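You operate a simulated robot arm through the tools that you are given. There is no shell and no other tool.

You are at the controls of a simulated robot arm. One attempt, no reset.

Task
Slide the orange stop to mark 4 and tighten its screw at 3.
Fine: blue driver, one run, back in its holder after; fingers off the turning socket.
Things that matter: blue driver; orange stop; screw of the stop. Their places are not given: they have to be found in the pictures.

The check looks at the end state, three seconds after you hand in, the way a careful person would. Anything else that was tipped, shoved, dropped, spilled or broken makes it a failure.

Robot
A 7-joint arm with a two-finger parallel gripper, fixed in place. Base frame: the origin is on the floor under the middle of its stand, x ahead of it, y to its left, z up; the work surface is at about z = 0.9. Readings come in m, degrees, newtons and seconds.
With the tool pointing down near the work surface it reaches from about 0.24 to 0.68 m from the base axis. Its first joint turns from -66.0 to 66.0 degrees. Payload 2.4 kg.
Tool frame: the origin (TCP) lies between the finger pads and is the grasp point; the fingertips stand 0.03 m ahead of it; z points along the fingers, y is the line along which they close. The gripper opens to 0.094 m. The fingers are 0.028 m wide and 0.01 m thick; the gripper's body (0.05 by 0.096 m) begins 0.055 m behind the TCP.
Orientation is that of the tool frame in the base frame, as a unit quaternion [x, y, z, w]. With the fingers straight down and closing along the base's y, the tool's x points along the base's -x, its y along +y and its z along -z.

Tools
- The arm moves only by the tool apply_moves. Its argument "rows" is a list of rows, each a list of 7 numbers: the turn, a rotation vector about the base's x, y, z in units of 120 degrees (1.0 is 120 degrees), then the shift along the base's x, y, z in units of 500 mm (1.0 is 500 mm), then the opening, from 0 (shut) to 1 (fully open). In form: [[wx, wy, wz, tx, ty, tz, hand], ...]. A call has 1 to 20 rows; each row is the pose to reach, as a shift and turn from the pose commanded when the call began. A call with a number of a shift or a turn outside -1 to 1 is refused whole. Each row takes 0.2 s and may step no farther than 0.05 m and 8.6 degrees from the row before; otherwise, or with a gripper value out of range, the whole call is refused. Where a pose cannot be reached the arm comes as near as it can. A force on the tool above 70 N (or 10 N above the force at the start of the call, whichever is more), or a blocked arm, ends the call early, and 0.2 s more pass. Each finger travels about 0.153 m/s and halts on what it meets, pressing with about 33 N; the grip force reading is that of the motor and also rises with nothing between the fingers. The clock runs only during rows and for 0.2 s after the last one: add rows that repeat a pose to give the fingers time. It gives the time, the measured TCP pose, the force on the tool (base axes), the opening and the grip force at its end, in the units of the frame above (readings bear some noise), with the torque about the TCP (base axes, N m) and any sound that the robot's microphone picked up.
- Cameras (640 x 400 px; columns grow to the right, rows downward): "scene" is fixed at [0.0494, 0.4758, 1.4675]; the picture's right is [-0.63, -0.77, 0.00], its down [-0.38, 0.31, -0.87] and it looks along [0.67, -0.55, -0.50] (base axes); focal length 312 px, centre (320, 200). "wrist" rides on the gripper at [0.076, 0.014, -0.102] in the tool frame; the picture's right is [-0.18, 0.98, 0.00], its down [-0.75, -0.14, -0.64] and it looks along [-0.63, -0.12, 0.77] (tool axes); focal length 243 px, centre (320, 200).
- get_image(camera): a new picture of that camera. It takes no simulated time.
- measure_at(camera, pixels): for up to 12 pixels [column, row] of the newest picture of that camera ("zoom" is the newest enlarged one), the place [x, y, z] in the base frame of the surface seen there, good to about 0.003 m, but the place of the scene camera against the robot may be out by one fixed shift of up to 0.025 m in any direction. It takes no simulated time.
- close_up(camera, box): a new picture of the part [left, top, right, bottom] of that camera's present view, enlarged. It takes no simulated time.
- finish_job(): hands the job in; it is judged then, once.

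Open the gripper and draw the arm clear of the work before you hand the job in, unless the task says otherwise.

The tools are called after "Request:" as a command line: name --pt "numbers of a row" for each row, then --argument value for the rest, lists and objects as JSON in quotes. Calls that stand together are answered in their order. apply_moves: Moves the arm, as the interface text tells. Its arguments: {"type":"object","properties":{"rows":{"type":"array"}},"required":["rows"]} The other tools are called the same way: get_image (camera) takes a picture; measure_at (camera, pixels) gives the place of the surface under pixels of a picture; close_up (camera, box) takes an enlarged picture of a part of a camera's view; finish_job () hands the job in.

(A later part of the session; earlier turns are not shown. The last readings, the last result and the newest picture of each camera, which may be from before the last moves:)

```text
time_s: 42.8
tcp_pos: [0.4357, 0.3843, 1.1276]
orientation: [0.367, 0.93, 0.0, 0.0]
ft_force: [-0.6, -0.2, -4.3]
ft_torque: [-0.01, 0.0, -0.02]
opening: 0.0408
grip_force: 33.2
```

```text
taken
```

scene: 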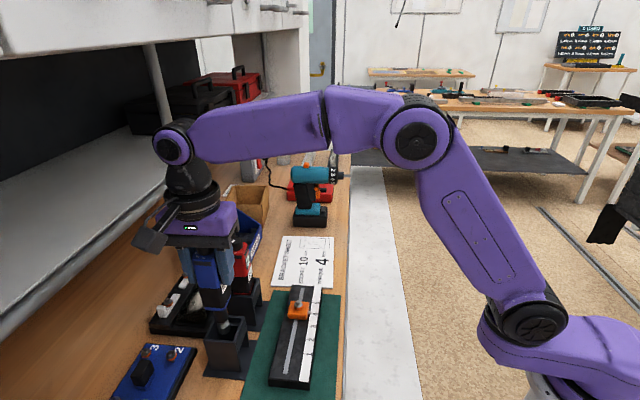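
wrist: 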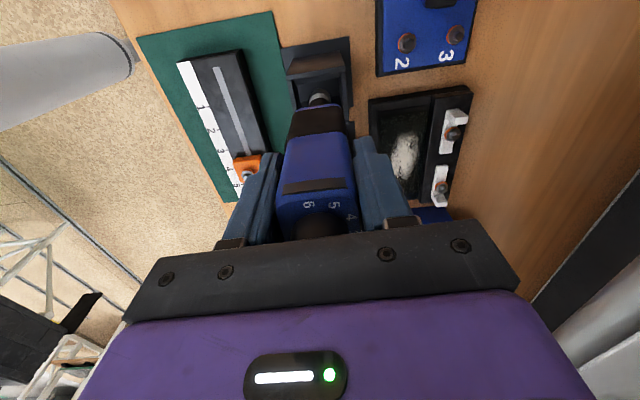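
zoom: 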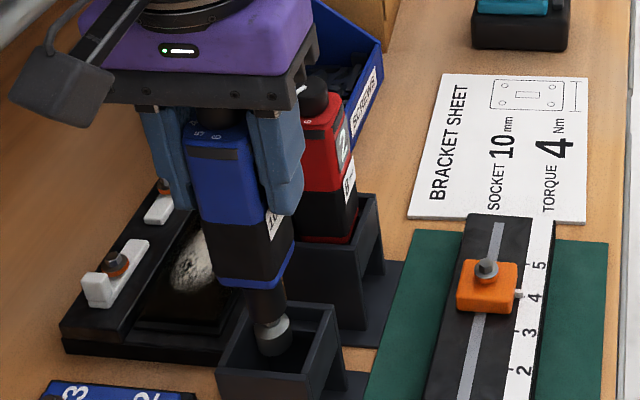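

The silver socket tip is now at (320,98) in the wrist view, near the holder's rim. I zoom in and measure where its end is.

Request:
close_up --camera "wrist" --box '[280, 70, 376, 130]'

Request:
measure_at --camera "wrist" --pixels '[[320, 96], [320, 100], [315, 100], [325, 100], [320, 108], [320, 118], [318, 125], [345, 70], [300, 75], [345, 100]]'

Request:
close_up --camera "scene" --box '[200, 290, 264, 330]'

Request:
measure_at --camera "scene" --pixels '[[225, 333], [224, 325], [226, 321], [222, 308], [241, 317], [215, 345], [232, 338]]'

```text
6.67 times, centred on (328, 100) of wrist
```

zoom: 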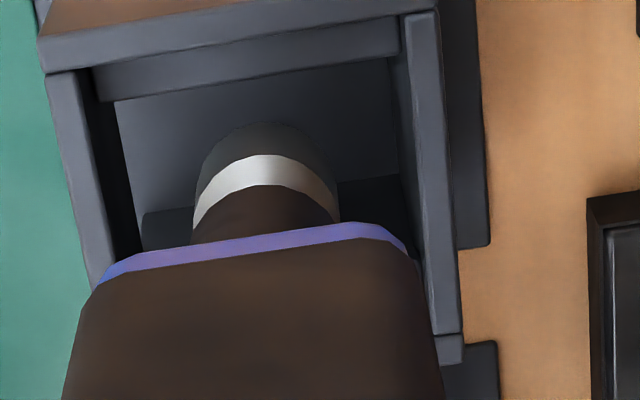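

```text
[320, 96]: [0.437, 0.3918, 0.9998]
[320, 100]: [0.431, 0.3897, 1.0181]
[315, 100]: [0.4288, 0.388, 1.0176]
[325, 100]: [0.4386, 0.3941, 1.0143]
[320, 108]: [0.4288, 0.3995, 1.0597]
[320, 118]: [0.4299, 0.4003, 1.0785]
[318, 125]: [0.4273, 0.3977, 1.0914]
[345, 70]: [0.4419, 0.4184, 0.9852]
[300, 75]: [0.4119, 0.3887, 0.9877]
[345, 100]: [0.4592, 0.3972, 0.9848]
```

```text
10.00 times, centred on (232, 310) of scene
```

zoom: 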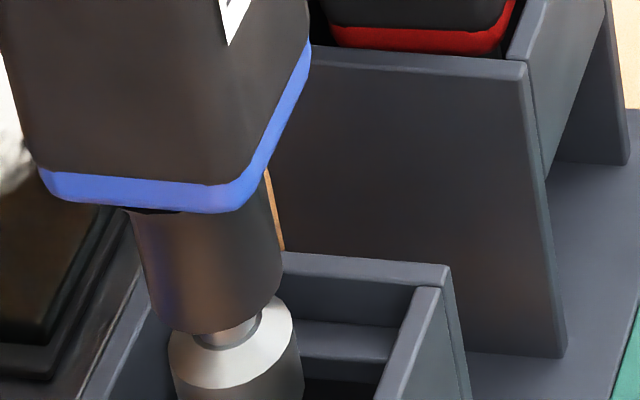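

```text
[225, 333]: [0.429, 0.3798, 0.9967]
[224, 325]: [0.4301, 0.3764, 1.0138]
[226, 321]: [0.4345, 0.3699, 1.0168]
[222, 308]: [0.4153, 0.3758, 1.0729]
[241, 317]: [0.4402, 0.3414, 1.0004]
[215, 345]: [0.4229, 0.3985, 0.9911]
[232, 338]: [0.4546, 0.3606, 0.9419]
```

The socket's end is about 137 mm below the TCP, just at the holder's rim (z≈0.985). I lift 25 mm more and move towards the robot, away from the shelf, then look at the socket.

Request:
apply_moves --pt "0 0 0 0 0 0.025 0.2" --pt "0 0 0 0 0 0.05 0.2" --pt "0 0 0 -0.015 -0.015 0.055 0.2" --pt "0 0 0 -0.035 -0.035 0.055 0.2" --pt "0 0 0 -0.055 -0.055 0.055 0.2" --pt "0 0 0 -0.055 -0.055 0.055 0.2"

Request:
close_up --camera "scene" --box '[180, 210, 340, 350]'

Request:
get_image --camera "wrist"

```text
time_s: 44.2
tcp_pos: [0.4098, 0.3561, 1.1554]
orientation: [0.367, 0.93, 0.0, 0.0]
ft_force: [0.1, 0.0, -3.9]
ft_torque: [-0.03, 0.01, 0.0]
opening: 0.0408
grip_force: 33.1
```

```text
2.86 times, centred on (260, 280) of scene
```

zoom: 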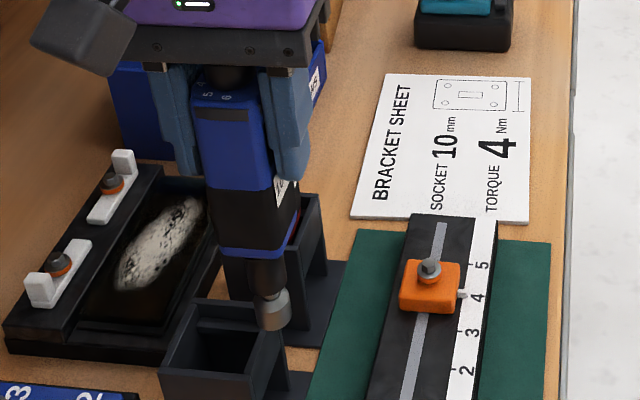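

```text
taken
```

wrist: 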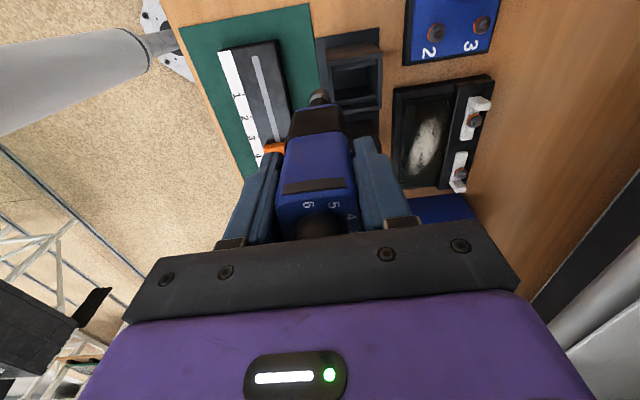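

The driver is out and free. I zoom on the socket tip to locate it relative to the TCP.

Request:
close_up --camera "scene" --box '[240, 290, 304, 330]'

Request:
measure_at --camera "zoom" --pixels '[[320, 200]]'

Request:
close_up --camera "wrist" --box '[280, 75, 376, 135]'

```text
10.00 times, centred on (272, 310) of scene
```

zoom: 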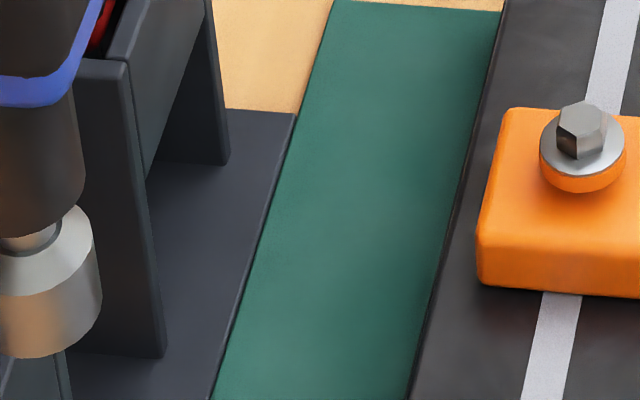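

```text
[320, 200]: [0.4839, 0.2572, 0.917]
```

```text
6.67 times, centred on (328, 105) of wrist
```

zoom: 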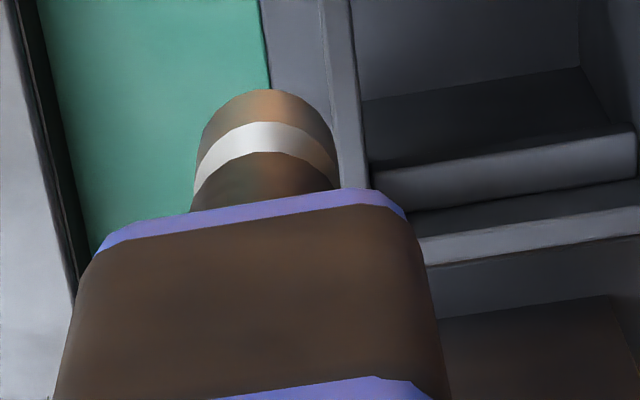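

Request:
close_up --camera "scene" --box '[212, 295, 276, 335]'

Request:
measure_at --camera "scene" --pixels '[[243, 321], [243, 324], [243, 318], [240, 318], [248, 318], [242, 308], [305, 305], [298, 304]]'

Request:
measure_at --camera "wrist" --pixels '[[320, 90], [320, 92], [312, 95], [328, 95], [320, 95], [320, 98], [276, 147]]'

```text
10.00 times, centred on (244, 315) of scene
```

zoom: 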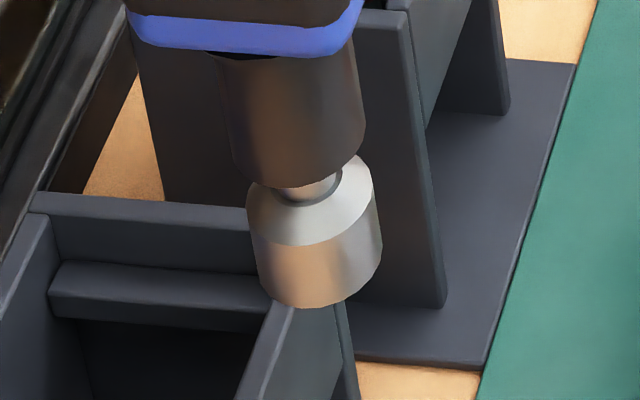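

```text
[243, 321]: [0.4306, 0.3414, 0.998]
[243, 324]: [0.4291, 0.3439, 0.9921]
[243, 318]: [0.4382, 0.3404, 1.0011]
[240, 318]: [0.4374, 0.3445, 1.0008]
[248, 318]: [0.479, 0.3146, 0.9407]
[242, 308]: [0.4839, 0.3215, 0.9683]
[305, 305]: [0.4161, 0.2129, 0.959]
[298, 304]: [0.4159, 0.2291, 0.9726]
```

```text
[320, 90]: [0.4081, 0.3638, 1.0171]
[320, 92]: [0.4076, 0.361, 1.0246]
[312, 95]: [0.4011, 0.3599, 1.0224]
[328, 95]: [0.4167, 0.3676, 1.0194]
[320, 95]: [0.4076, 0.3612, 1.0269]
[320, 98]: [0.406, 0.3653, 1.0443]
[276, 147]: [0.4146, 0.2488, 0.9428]
```

The socket (22 mm across) ends about 143 mm below the TCP; the screw should stand at about (0.422, 0.234) with its top at z≈0.9605. I carry the driver first towards the robot, then along the rail to above the screw, staying high.

Request:
apply_moves --pt "0 0 0 -0.0365 -0.0361 0 0.2" --pt "0 0 0 -0.073 -0.0722 0 0.2" --pt "0 0 0 -0.1094 -0.1082 0 0.2" --pt "0 0 0 -0.0759 -0.1421 0 0.2" --pt "0 0 0 -0.0424 -0.176 0 0.2" --pt "0 0 0 -0.0089 -0.2099 0 0.2" --pt "0 0 0 0.0246 -0.2436 0 0.2" --pt "0 0 0 0.0246 -0.2436 0 0.2"

Request:
get_image --camera "wrist"

Request:
get_image --camera "scene"

Request:
close_up --camera "scene" --box '[220, 220, 380, 330]'

```text
time_s: 46.0
tcp_pos: [0.4236, 0.2351, 1.1559]
orientation: [0.367, 0.93, 0.001, 0.0]
ft_force: [0.4, 0.4, -4.7]
ft_torque: [-0.02, 0.0, -0.01]
opening: 0.0402
grip_force: 32.7
```

```text
taken
```

wrist: 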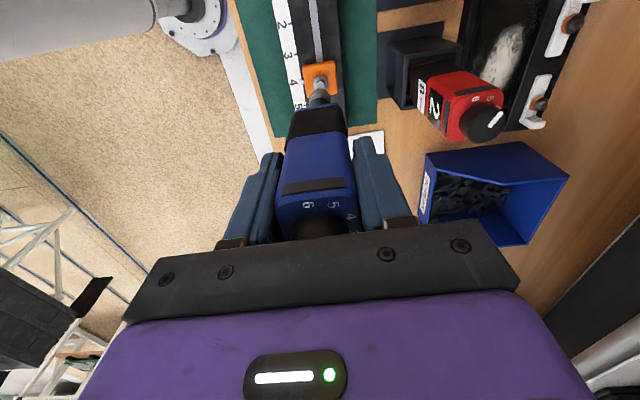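

```text
taken
```

scene: 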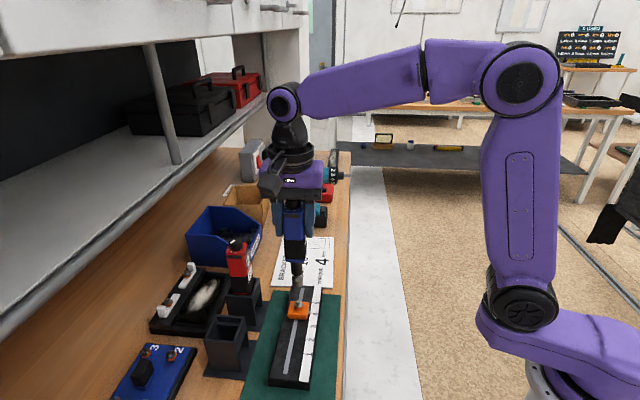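

```text
3.64 times, centred on (300, 275) of scene
```

zoom: 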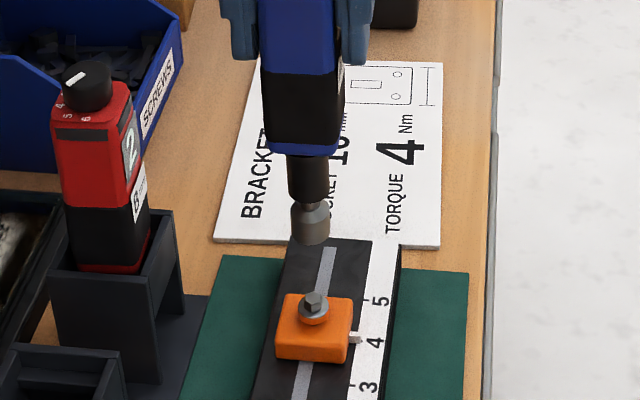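

The driver hangs above the stop. I zoom in the wrist view: the tool axis at screw height should project to about (320,85.5).

Request:
close_up --camera "wrist" --box '[288, 55, 352, 115]'

Request:
close_up --camera "scene" --box '[270, 260, 334, 320]'

```text
6.67 times, centred on (320, 85) of wrist
```

zoom: 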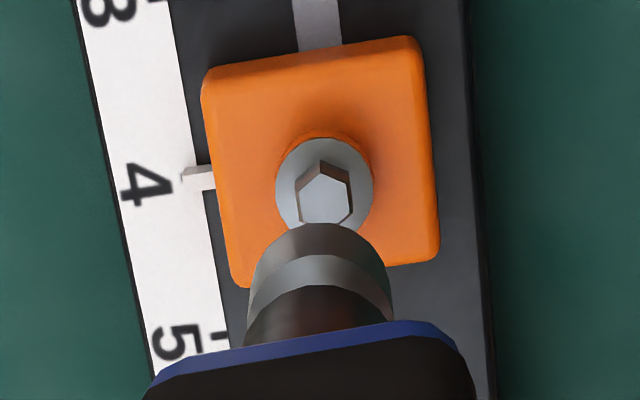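

```text
6.67 times, centred on (302, 290) of scene
```

zoom: 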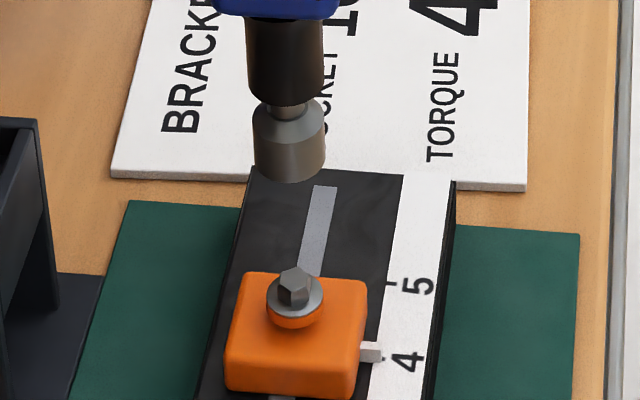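

The hex centre is at (320.6,84.2), so the socket is about 2 mm too far along the rail and aligned across it. I correct by 2 mm and lower 40 mm to leave a ~10 mm gap, then compare again.

Request:
apply_moves --pt "0 0 0 -0.0022 0.003 -0.02 0.2" --pt "0 0 0 -0.0022 0.003 -0.05 0.2" --pt "0 0 0 -0.0022 0.003 -0.08 0.2" --pt "0 0 0 -0.0022 0.003 -0.08 0.2"

Request:
close_up --camera "wrist" --box '[296, 70, 344, 110]'

Request:
close_up --camera "scene" --box '[276, 280, 324, 320]'

```text
time_s: 47.0
tcp_pos: [0.4225, 0.2365, 1.1172]
orientation: [0.368, 0.93, 0.0, 0.001]
ft_force: [0.1, 0.2, -4.9]
ft_torque: [-0.04, 0.0, -0.02]
opening: 0.0403
grip_force: 32.9
```

```text
10.00 times, centred on (320, 90) of wrist
```

zoom: 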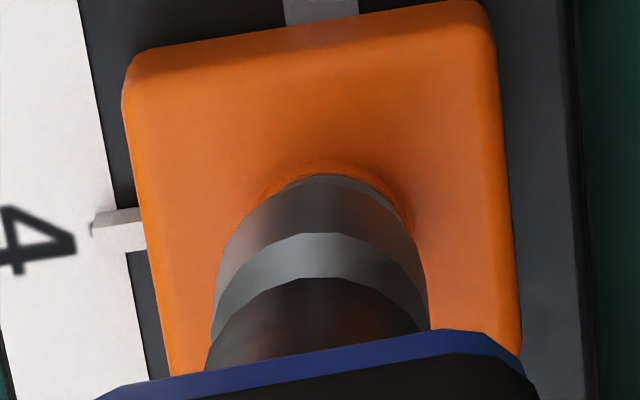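

```text
10.00 times, centred on (300, 300) of scene
```

zoom: 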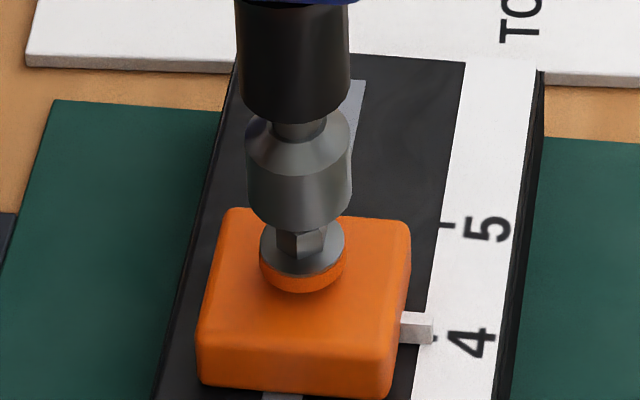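

The washer peeks out only slightly beyond the socket's near rim, which means the socket is now ~1.8 mm short along the rail; the first position was right. I move back 1.8 mm, lower 5 mm and look again from both cameras.

Request:
apply_moves --pt "0 0 0 0.0025 -0.0026 0 0.2" --pt "0 0 0 0.0025 -0.0026 -0.01 0.2" --pt "0 0 0 0.0025 -0.0026 -0.01 0.2"

Request:
close_up --camera "wrist" --box '[304, 76, 336, 96]'

Request:
close_up --camera "scene" --box '[284, 290, 316, 310]'

```text
time_s: 47.8
tcp_pos: [0.422, 0.2344, 1.1107]
orientation: [0.367, 0.93, 0.0, 0.0]
ft_force: [-0.6, -0.2, -4.4]
ft_torque: [0.03, 0.01, 0.02]
opening: 0.0403
grip_force: 32.4
```

```text
16.00 times, centred on (320, 86) of wrist
```

zoom: 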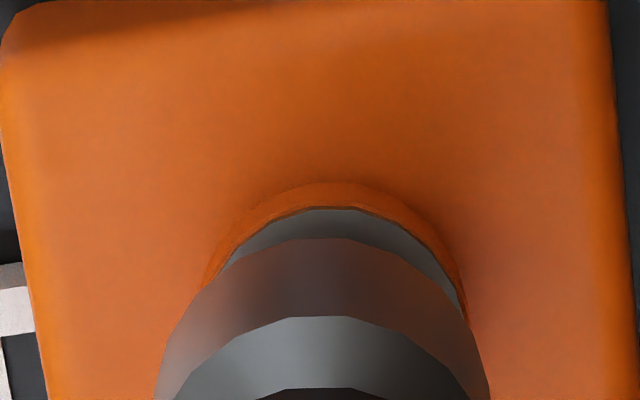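

```text
16.00 times, centred on (300, 300) of scene
```

zoom: 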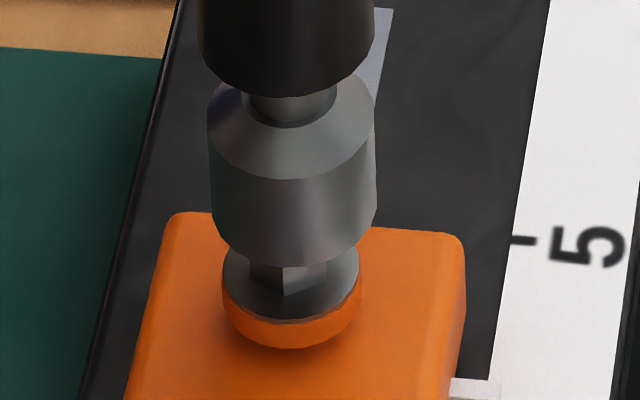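

The socket and washer are now concentric within about 0.6 mm (the screw slightly to the bench side). I shift 0.6 mm and lower 4 mm slowly, watching the force.

Request:
apply_moves --pt "0 0 0 0.0008 0.0008 0 0.2" --pt "0 0 0 0.0008 0.0008 -0.003 0.2" --pt "0 0 0 0.0008 0.0008 -0.006 0.2" --pt "0 0 0 0.0008 0.0008 -0.008 0.2" --pt "0 0 0 0.0008 0.0008 -0.008 0.2"

Request:
close_up --camera "wrist" --box '[304, 76, 336, 96]'

Request:
close_up --camera "scene" --box '[284, 290, 316, 310]'

```text
time_s: 49.0
tcp_pos: [0.4218, 0.2343, 1.1065]
orientation: [0.367, 0.93, 0.0, 0.0]
ft_force: [0.2, 0.1, -5.7]
ft_torque: [0.04, 0.04, -0.01]
opening: 0.0406
grip_force: 33.6
```

```text
16.00 times, centred on (320, 86) of wrist
```

zoom: 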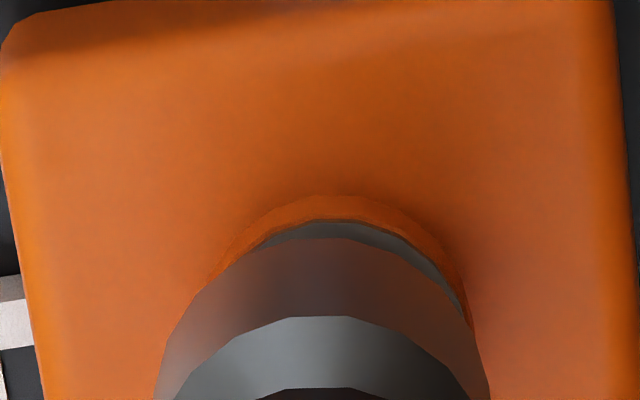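

```text
16.00 times, centred on (300, 300) of scene
```

zoom: 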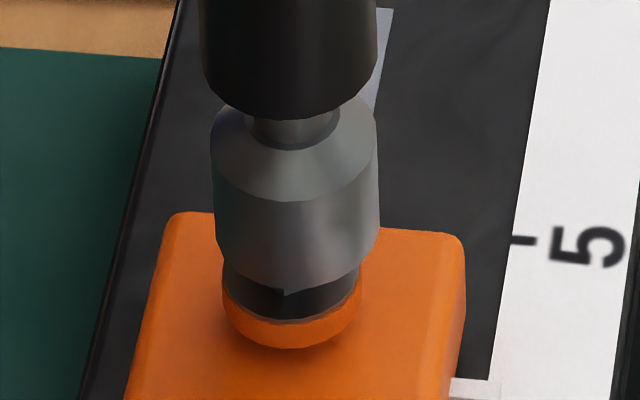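

No contact force yet, though the socket's rim is about level with the hex top; the washer still peeks out a bit more on the bench side. I shift another 0.6 mm that way and keep lowering in 1 mm steps.

Request:
apply_moves --pt "0 0 0 0.0009 0.0009 0 0.2" --pt "0 0 0 0.0012 0.0012 0 0.2" --pt "0 0 0 0.0012 0.0012 -0.002 0.2" --pt "0 0 0 0.0012 0.0012 -0.004 0.2" --pt "0 0 0 0.0012 0.0012 -0.004 0.2"

Request:
close_up --camera "wrist" --box '[304, 76, 336, 96]'

Request:
close_up --camera "scene" --box '[284, 290, 316, 310]'

```text
time_s: 50.2
tcp_pos: [0.4237, 0.2344, 1.1047]
orientation: [0.368, 0.93, 0.0, 0.0]
ft_force: [0.1, -0.2, -5.3]
ft_torque: [0.01, -0.01, 0.0]
opening: 0.0405
grip_force: 33.1
```

```text
16.00 times, centred on (320, 86) of wrist
```

zoom: 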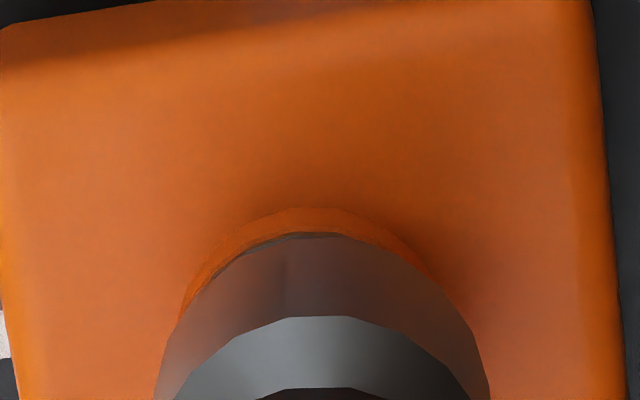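

```text
16.00 times, centred on (300, 300) of scene
```

zoom: 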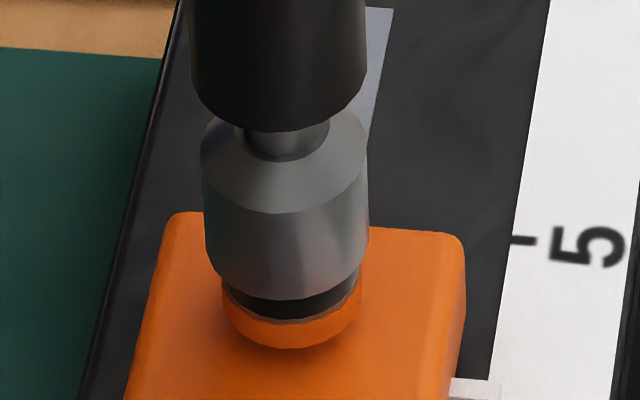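

Now the washer shows slightly on the other side, so I go back 0.35 mm and keep lowering 3 mm in small steps; still no contact force.

Request:
apply_moves --pt "0 0 0 -0.0005 -0.0005 0 0.2" --pt "0 0 0 -0.0005 -0.0005 -0.002 0.2" --pt "0 0 0 -0.0005 -0.0005 -0.004 0.2" --pt "0 0 0 -0.0005 -0.0005 -0.004 0.2"

Request:
close_up --camera "wrist" --box '[304, 76, 336, 96]'

Request:
close_up --camera "scene" --box '[284, 290, 316, 310]'

```text
time_s: 51.2
tcp_pos: [0.4238, 0.2351, 1.1026]
orientation: [0.367, 0.93, -0.001, 0.0]
ft_force: [-0.2, -0.2, -4.6]
ft_torque: [0.0, 0.02, 0.0]
opening: 0.0404
grip_force: 33.2
```

```text
16.00 times, centred on (320, 86) of wrist
```

zoom: 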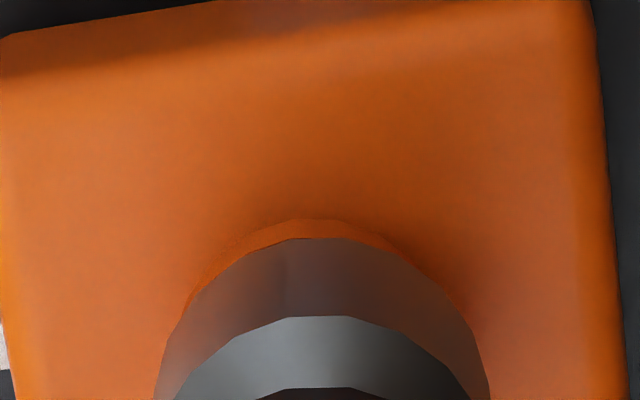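

```text
16.00 times, centred on (300, 300) of scene
```

zoom: 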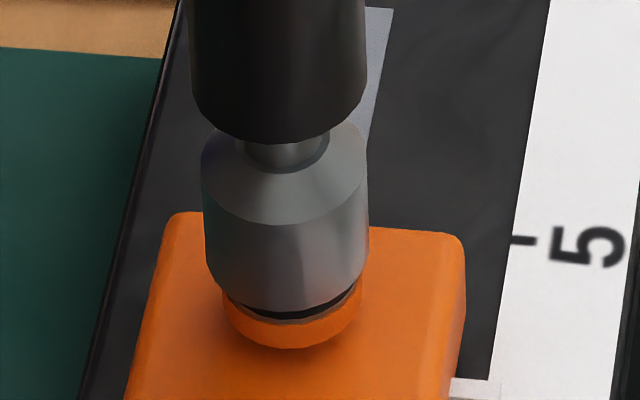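

The socket now surrounds the hex and its rim is ~2 mm above the washer's edge, still free of force. I lower 2 mm more.

Request:
apply_moves --pt "0 0 0 0 0 -0.002 0.2" --pt "0 0 0 0 0 -0.004 0.2" --pt "0 0 0 0 0 -0.004 0.2"

Request:
close_up --camera "scene" --box '[270, 270, 334, 310]'

```text
time_s: 52.0
tcp_pos: [0.4235, 0.2354, 1.0995]
orientation: [0.367, 0.93, 0.0, 0.0]
ft_force: [0.1, -0.6, 0.9]
ft_torque: [0.04, -0.04, -0.03]
opening: 0.0403
grip_force: 33.1
```

```text
10.00 times, centred on (302, 290) of scene
```

zoom: 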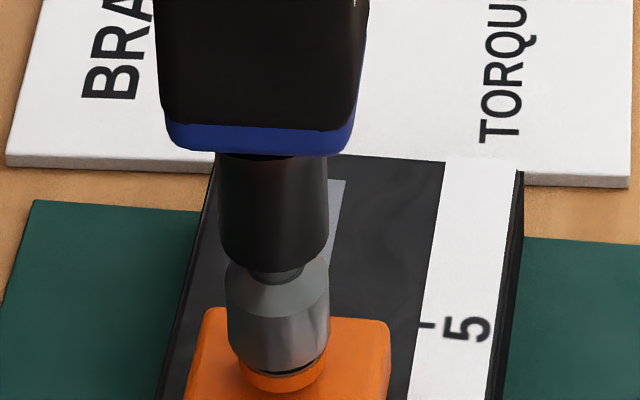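

Contact: the force rose by ~5.5 N and the socket's neck starts to slide into the sleeve. I press on 1 mm at a time, listening for the run.

Request:
apply_moves --pt "0 0 0 0 0 -0.001 0.2" --pt "0 0 0 0 0 -0.002 0.2" --pt "0 0 0 0 0 -0.002 0.2"

Request:
close_up --camera "scene" --box '[270, 250, 334, 310]'

```text
time_s: 52.8
tcp_pos: [0.4232, 0.2358, 1.099]
orientation: [0.367, 0.93, 0.002, 0.001]
ft_force: [2.7, 2.4, 2.1]
ft_torque: [0.24, -0.31, 0.0]
opening: 0.0401
grip_force: 33.5
```

```text
6.67 times, centred on (302, 280) of scene
```

zoom: 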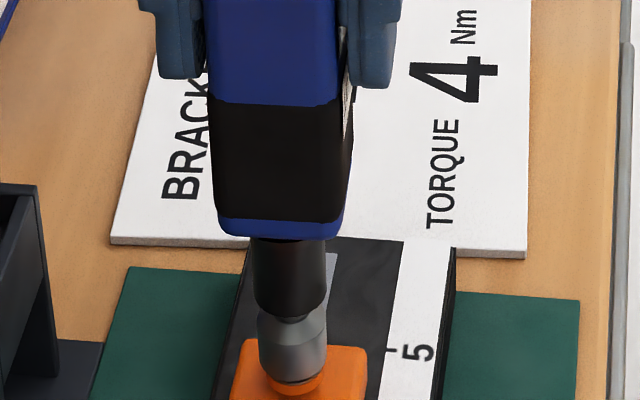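

Request:
apply_moves --pt "0 0 0 0 0 -0.001 0.2" --pt "0 0 0 0 0 -0.002 0.2" --pt "0 0 0 0 0 -0.002 0.2" --pt "0 0 0 0 0 -0.002 0.2"

Request:
close_up --camera "scene" --box '[284, 285, 316, 310]'

Request:
get_image --camera "wrist"

```text
time_s: 53.8
tcp_pos: [0.4241, 0.2343, 1.0981]
orientation: [0.367, 0.93, 0.0, 0.0]
ft_force: [0.0, 0.9, 0.5]
ft_torque: [0.26, -0.13, 0.0]
opening: 0.0403
grip_force: 32.8
```

```text
16.00 times, centred on (300, 298) of scene
```

zoom: 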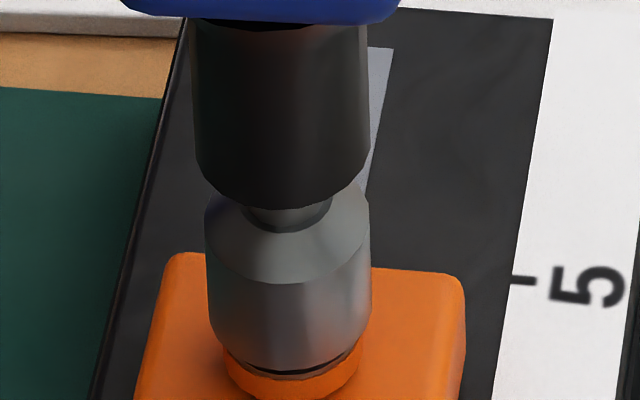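

```text
taken
```

wrist: 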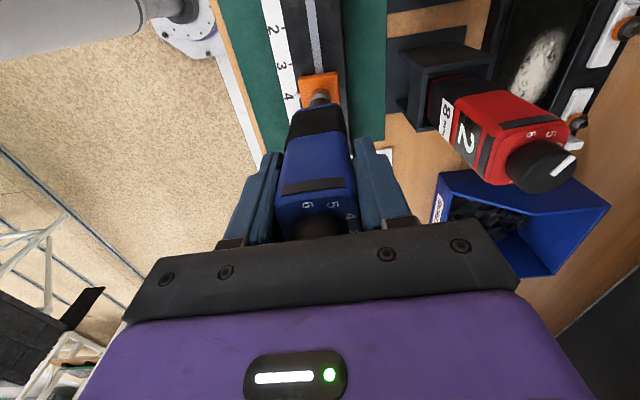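

The push is only ~5 N so far (net) and no run yet; the neck is a little shorter. I keep pressing down in half-millimetre steps.

Request:
apply_moves --pt "0 0 0 0 0 -0.001 0.2" --pt "0 0 0 0 0 -0.002 0.2" --pt "0 0 0 0 0 -0.003 0.2" --pt "0 0 0 0 0 -0.004 0.2" --pt "0 0 0 0 0 -0.004 0.2"

Request:
close_up --camera "scene" --box '[284, 285, 316, 310]'

```text
time_s: 55.0
tcp_pos: [0.4232, 0.2343, 1.0958]
orientation: [0.368, 0.93, 0.001, 0.001]
ft_force: [1.7, 1.7, 1.9]
ft_torque: [0.09, -0.23, -0.02]
opening: 0.0402
grip_force: 33.0
```

```text
16.00 times, centred on (300, 298) of scene
```

zoom: 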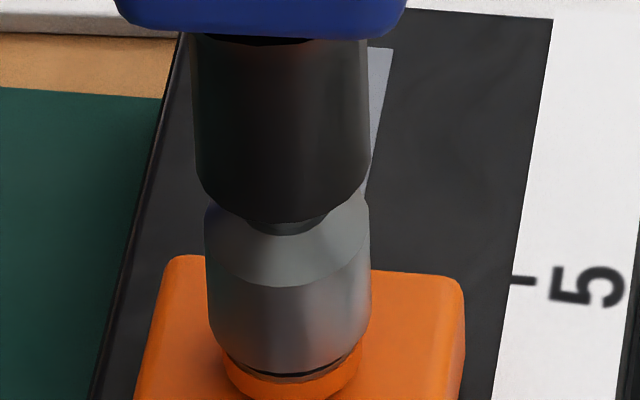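

The socket is seated and stays, while the sleeve slides down over the neck (spring). I press a further 1.5 mm and hold, expecting the run to start.

Request:
apply_moves --pt "0 0 0 0 0 -0.001 0.2" --pt "0 0 0 0 0 -0.002 0.2" --pt "0 0 0 0 0 -0.003 0.2" --pt "0 0 0 0 0 -0.003 0.2" --pt "0 0 0 0 0 -0.003 0.2" --pt "0 0 0 0 0 -0.003 0.2"

Request:
close_up --camera "scene" --box '[284, 285, 316, 310]'

```text
time_s: 56.4
tcp_pos: [0.4237, 0.235, 1.0931]
orientation: [0.367, 0.93, 0.0, 0.0]
ft_force: [0.1, 1.1, 0.3]
ft_torque: [0.2, 0.01, 0.0]
opening: 0.0401
grip_force: 32.9
```

```text
16.00 times, centred on (300, 298) of scene
```

zoom: 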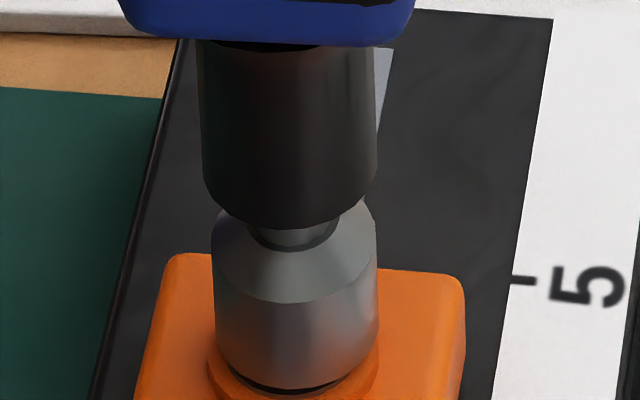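

The socket dropped ~2 mm and the neck came out again, so it may just have engaged the hex. I look closer, with the lower part in view.

Request:
close_up --camera "scene" --box '[280, 292, 320, 322]'

Request:
close_up --camera "wrist" --box '[304, 76, 336, 96]'

```text
13.33 times, centred on (300, 307) of scene
```

zoom: 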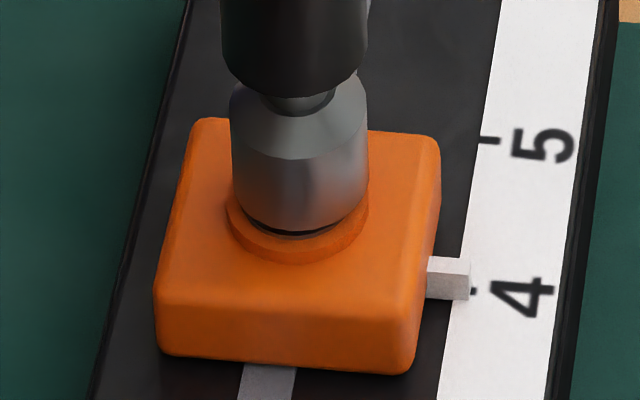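

```text
16.00 times, centred on (320, 86) of wrist
```

zoom: 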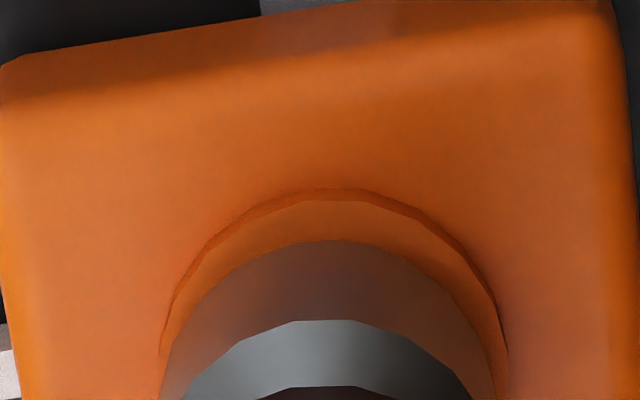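

The screw's collar seems lower than before. I check the driver's display and lamps and the whole scene.

Request:
get_image --camera "scene"

Request:
close_up --camera "scene" --box '[250, 200, 346, 330]'

Request:
get_image --camera "wrist"

Request:
close_up --camera "wrist" --box '[260, 90, 380, 240]'

```text
taken
```

scene: 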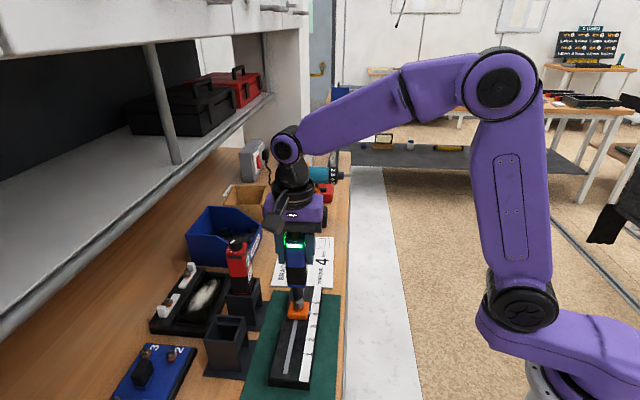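

```text
3.08 times, centred on (298, 265) of scene
```

zoom: 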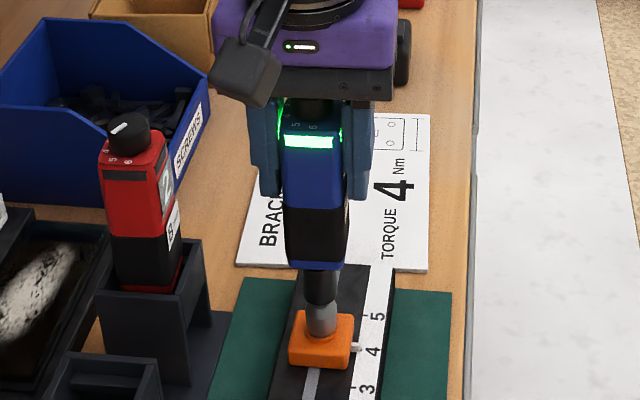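

```text
taken
```

wrist: 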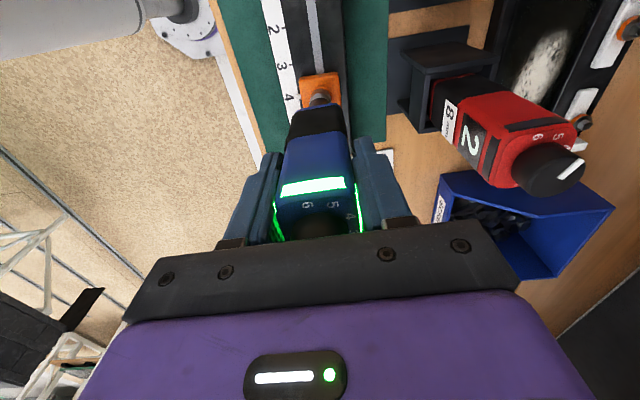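

```text
2.67 times, centred on (320, 165) of wrist
```

zoom: 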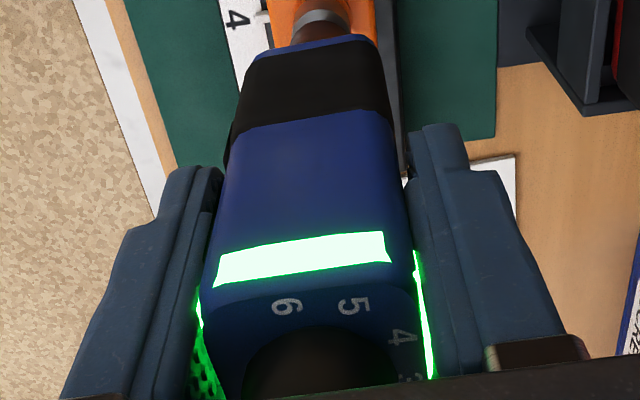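

The driver's band is lit green and the screw has gone down. I hold still for a short moment to see whether the run is over.

Request:
apply_moves --pt "0 0 0 0 0 0 0.2"

Request:
close_up --camera "scene" --box '[280, 292, 320, 322]'

Request:
close_up --camera "scene" --box '[270, 220, 334, 260]'

```text
time_s: 56.8
tcp_pos: [0.4237, 0.2337, 1.095]
orientation: [0.367, 0.93, 0.0, 0.0]
ft_force: [-1.1, 0.4, 0.4]
ft_torque: [0.15, -0.02, 0.0]
opening: 0.0404
grip_force: 33.1
```

```text
13.33 times, centred on (300, 307) of scene
```

zoom: 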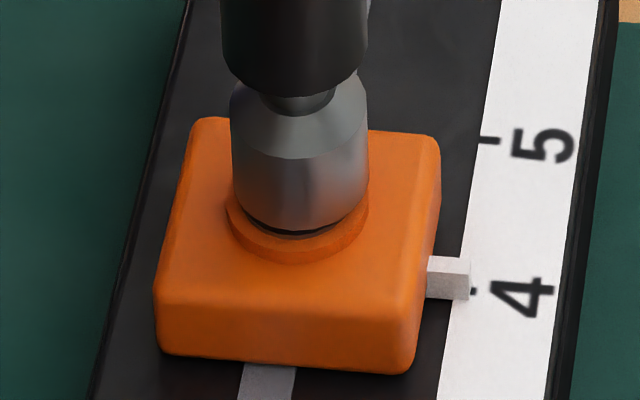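

```text
10.00 times, centred on (302, 240) of scene
```

zoom: 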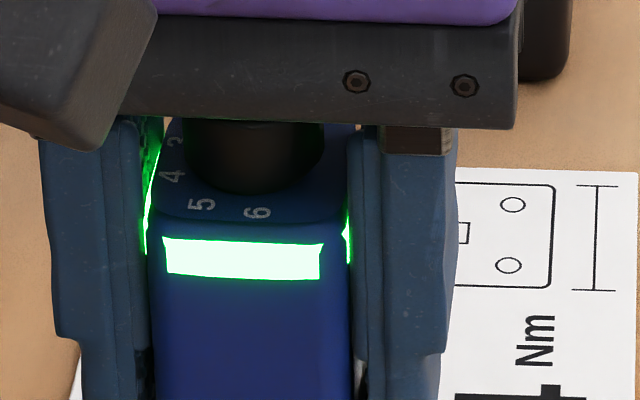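

The green light is steady, the screw is down and the stop stays at 4, so the run is done. I lift the driver straight off and check the screw.

Request:
apply_moves --pt "0 0 0 0 0 0.008 0.2" --pt "0 0 0 0 0 0.02 0.2" --pt "0 0 0 0 0 0.04 0.2" --pt "0 0 0 0 0 0.07 0.2" --pt "0 0 0 0 0 0.1 0.2" --pt "0 0 0 0 0 0.121 0.2" --pt "0 0 0 0 0 0.121 0.2"

Request:
close_up --camera "scene" --box '[280, 292, 320, 322]'

Request:
close_up --camera "wrist" --box '[288, 55, 352, 115]'

Request:
close_up --camera "scene" --box '[240, 190, 346, 330]'

```text
time_s: 58.4
tcp_pos: [0.4233, 0.2345, 1.1541]
orientation: [0.367, 0.93, -0.001, 0.0]
ft_force: [0.0, 0.5, -4.0]
ft_torque: [0.03, 0.03, -0.06]
opening: 0.0404
grip_force: 32.7
```

```text
13.33 times, centred on (300, 307) of scene
```

zoom: 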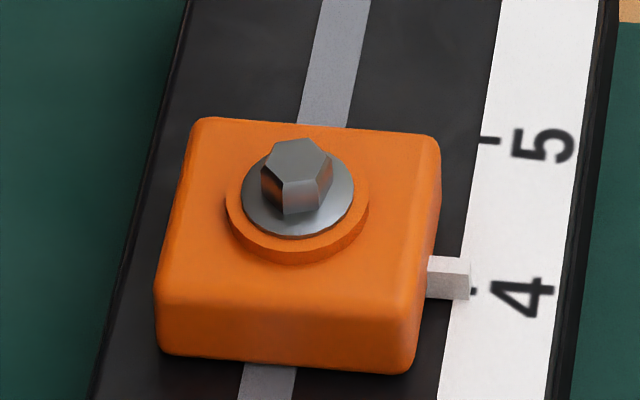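

```text
6.67 times, centred on (320, 85) of wrist
```

zoom: 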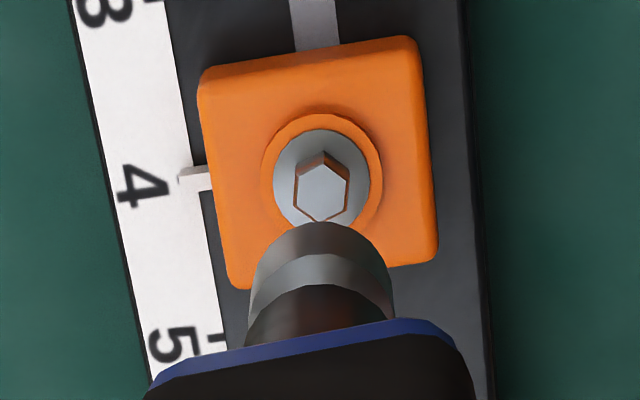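

```text
2.86 times, centred on (293, 260) of scene
```

zoom: 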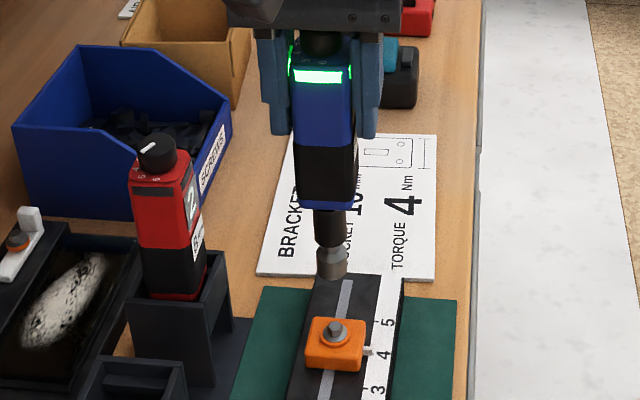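

The screw is tight (washer down, ring spread) and the stop is at 4. I carry the driver back: along the rail first, then over its holder.

Request:
apply_moves --pt "0 0 0 -0.0335 0.0339 0 0.2" --pt "0 0 0 -0.067 0.0677 0 0.2" --pt "0 0 0 -0.1005 0.1016 0 0.2" --pt "0 0 0 -0.134 0.1354 0 0.2" --pt "0 0 0 -0.094 0.175 0 0.2" --pt "0 0 0 -0.054 0.215 0 0.2" --pt "0 0 0 -0.0264 0.2417 0 0.2" --pt "0 0 0 -0.0264 0.2417 0 0.2"

Request:
get_image --camera "wrist"

Request:
close_up --camera "scene" --box '[180, 230, 308, 350]'

```text
time_s: 60.2
tcp_pos: [0.4102, 0.3552, 1.1536]
orientation: [0.367, 0.93, 0.0, 0.0]
ft_force: [-0.1, 0.4, -5.2]
ft_torque: [0.01, 0.0, 0.03]
opening: 0.0403
grip_force: 33.0
```

```text
taken
```

wrist: 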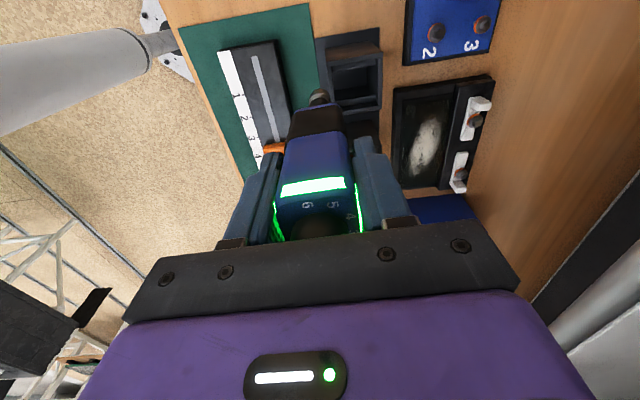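

```text
3.33 times, centred on (244, 290) of scene
```

zoom: 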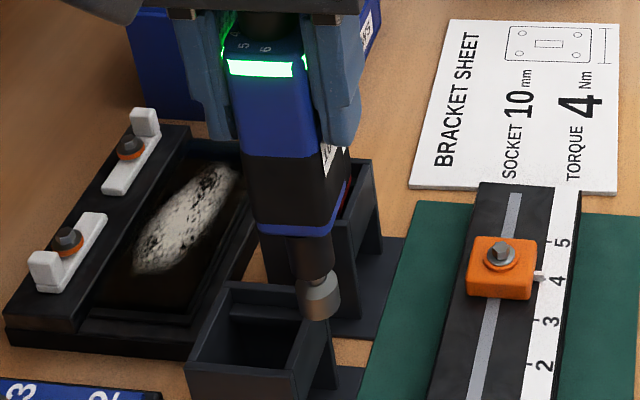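

This is the same spot as on the way out. I move over the holder and down 30 mm to the height where I last compared views (socket at the holder's rim).

Request:
apply_moves --pt "0 0 0 0.018 0.018 0 0.2" --pt "0 0 0 0.037 0.037 0 0.2" --pt "0 0 0 0.055 0.055 0 0.2" --pt "0 0 0 0.055 0.055 0 0.2" --pt "0 0 0 0.055 0.055 -0.03 0.2" --pt "0 0 0 0.055 0.055 -0.055 0.2" --pt "0 0 0 0.055 0.055 -0.055 0.2"

Request:
get_image --camera "wrist"

Request:
close_up --camera "wrist" --box '[280, 70, 376, 130]'

Request:
close_up --camera "scene" --box '[160, 210, 320, 350]'

```text
time_s: 61.8
tcp_pos: [0.4387, 0.3833, 1.1279]
orientation: [0.366, 0.93, 0.001, 0.001]
ft_force: [-0.5, 0.6, -5.4]
ft_torque: [0.05, 0.02, -0.04]
opening: 0.0405
grip_force: 32.6
```

```text
taken
```

wrist: 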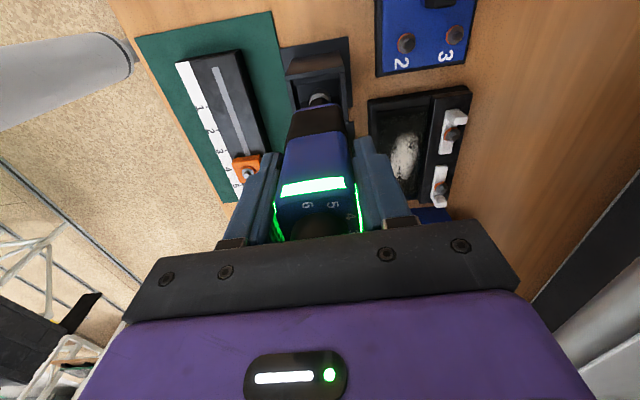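

```text
6.67 times, centred on (328, 100) of wrist
```

zoom: 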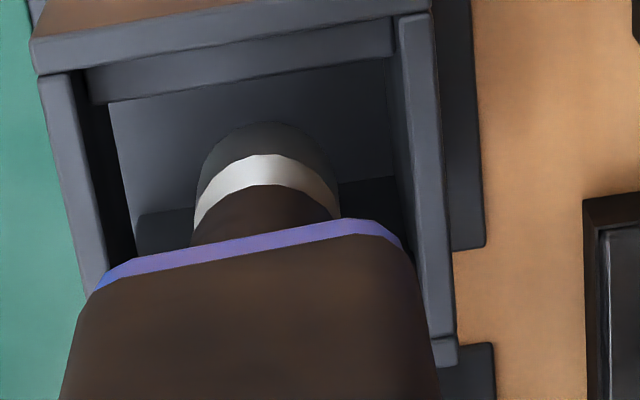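

```text
2.86 times, centred on (240, 280) of scene
```

zoom: 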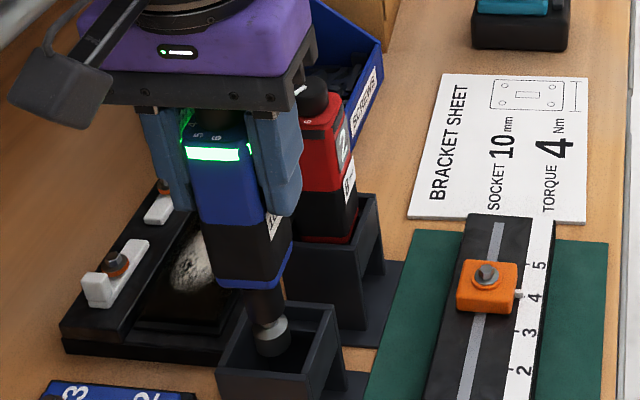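

The view matches the one from the way out to within ~0.7 mm. I trim 0.5 mm and lower 60 mm, then check before the last part.

Request:
apply_moves --pt "0 0 0 -0.0007 -0.0007 -0.02 0.2" --pt "0 0 0 -0.0007 -0.0007 -0.045 0.2" --pt "0 0 0 -0.0007 -0.0007 -0.07 0.2" --pt "0 0 0 -0.0007 -0.0007 -0.095 0.2" --pt "0 0 0 -0.0007 -0.0007 -0.11 0.2" --pt "0 0 0 -0.0007 -0.0007 -0.12 0.2" --pt "0 0 0 -0.0007 -0.0007 -0.12 0.2"

Request:
close_up --camera "wrist" --box '[264, 50, 376, 150]'

Request:
close_up --camera "scene" --box '[180, 270, 276, 360]'

```text
time_s: 63.4
tcp_pos: [0.4374, 0.3843, 1.0668]
orientation: [0.368, 0.93, 0.0, 0.0]
ft_force: [0.5, 0.2, -4.4]
ft_torque: [-0.02, -0.02, -0.03]
opening: 0.0403
grip_force: 33.1
```

```text
4.00 times, centred on (320, 100) of wrist
```

zoom: 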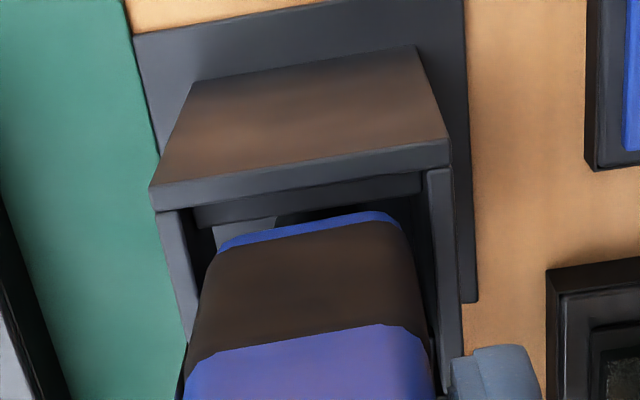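

```text
4.44 times, centred on (228, 315) of scene
```

zoom: 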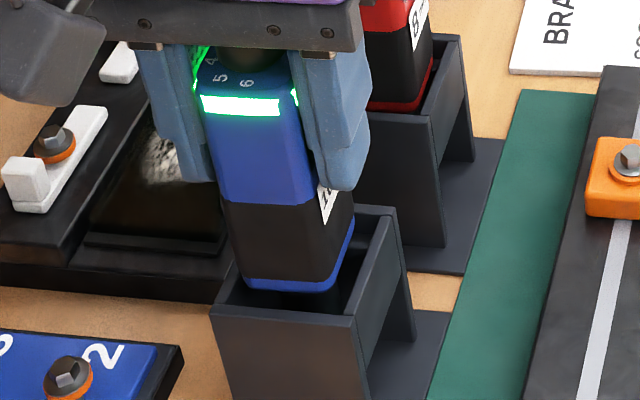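

The collar is entering the holder with room on all sides and no force. I lower the last 14 mm gently.

Request:
apply_moves --pt "0 0 0 0 0 -0.008 0.2" --pt "0 0 0 0 0 -0.016 0.2" --pt "0 0 0 0 0 -0.022 0.2" --pt "0 0 0 0 0 -0.027 0.2" --pt "0 0 0 0 0 -0.027 0.2"

Request:
close_up --camera "scene" --box '[180, 270, 276, 360]'

```text
time_s: 64.6
tcp_pos: [0.4388, 0.3846, 1.0529]
orientation: [0.368, 0.93, 0.001, 0.001]
ft_force: [-1.6, -1.4, 1.9]
ft_torque: [-0.12, 0.18, 0.01]
opening: 0.0405
grip_force: 32.7
```

```text
4.44 times, centred on (228, 315) of scene
```

zoom: 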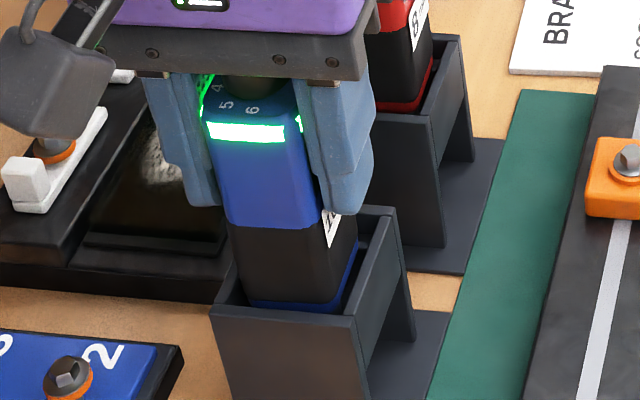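

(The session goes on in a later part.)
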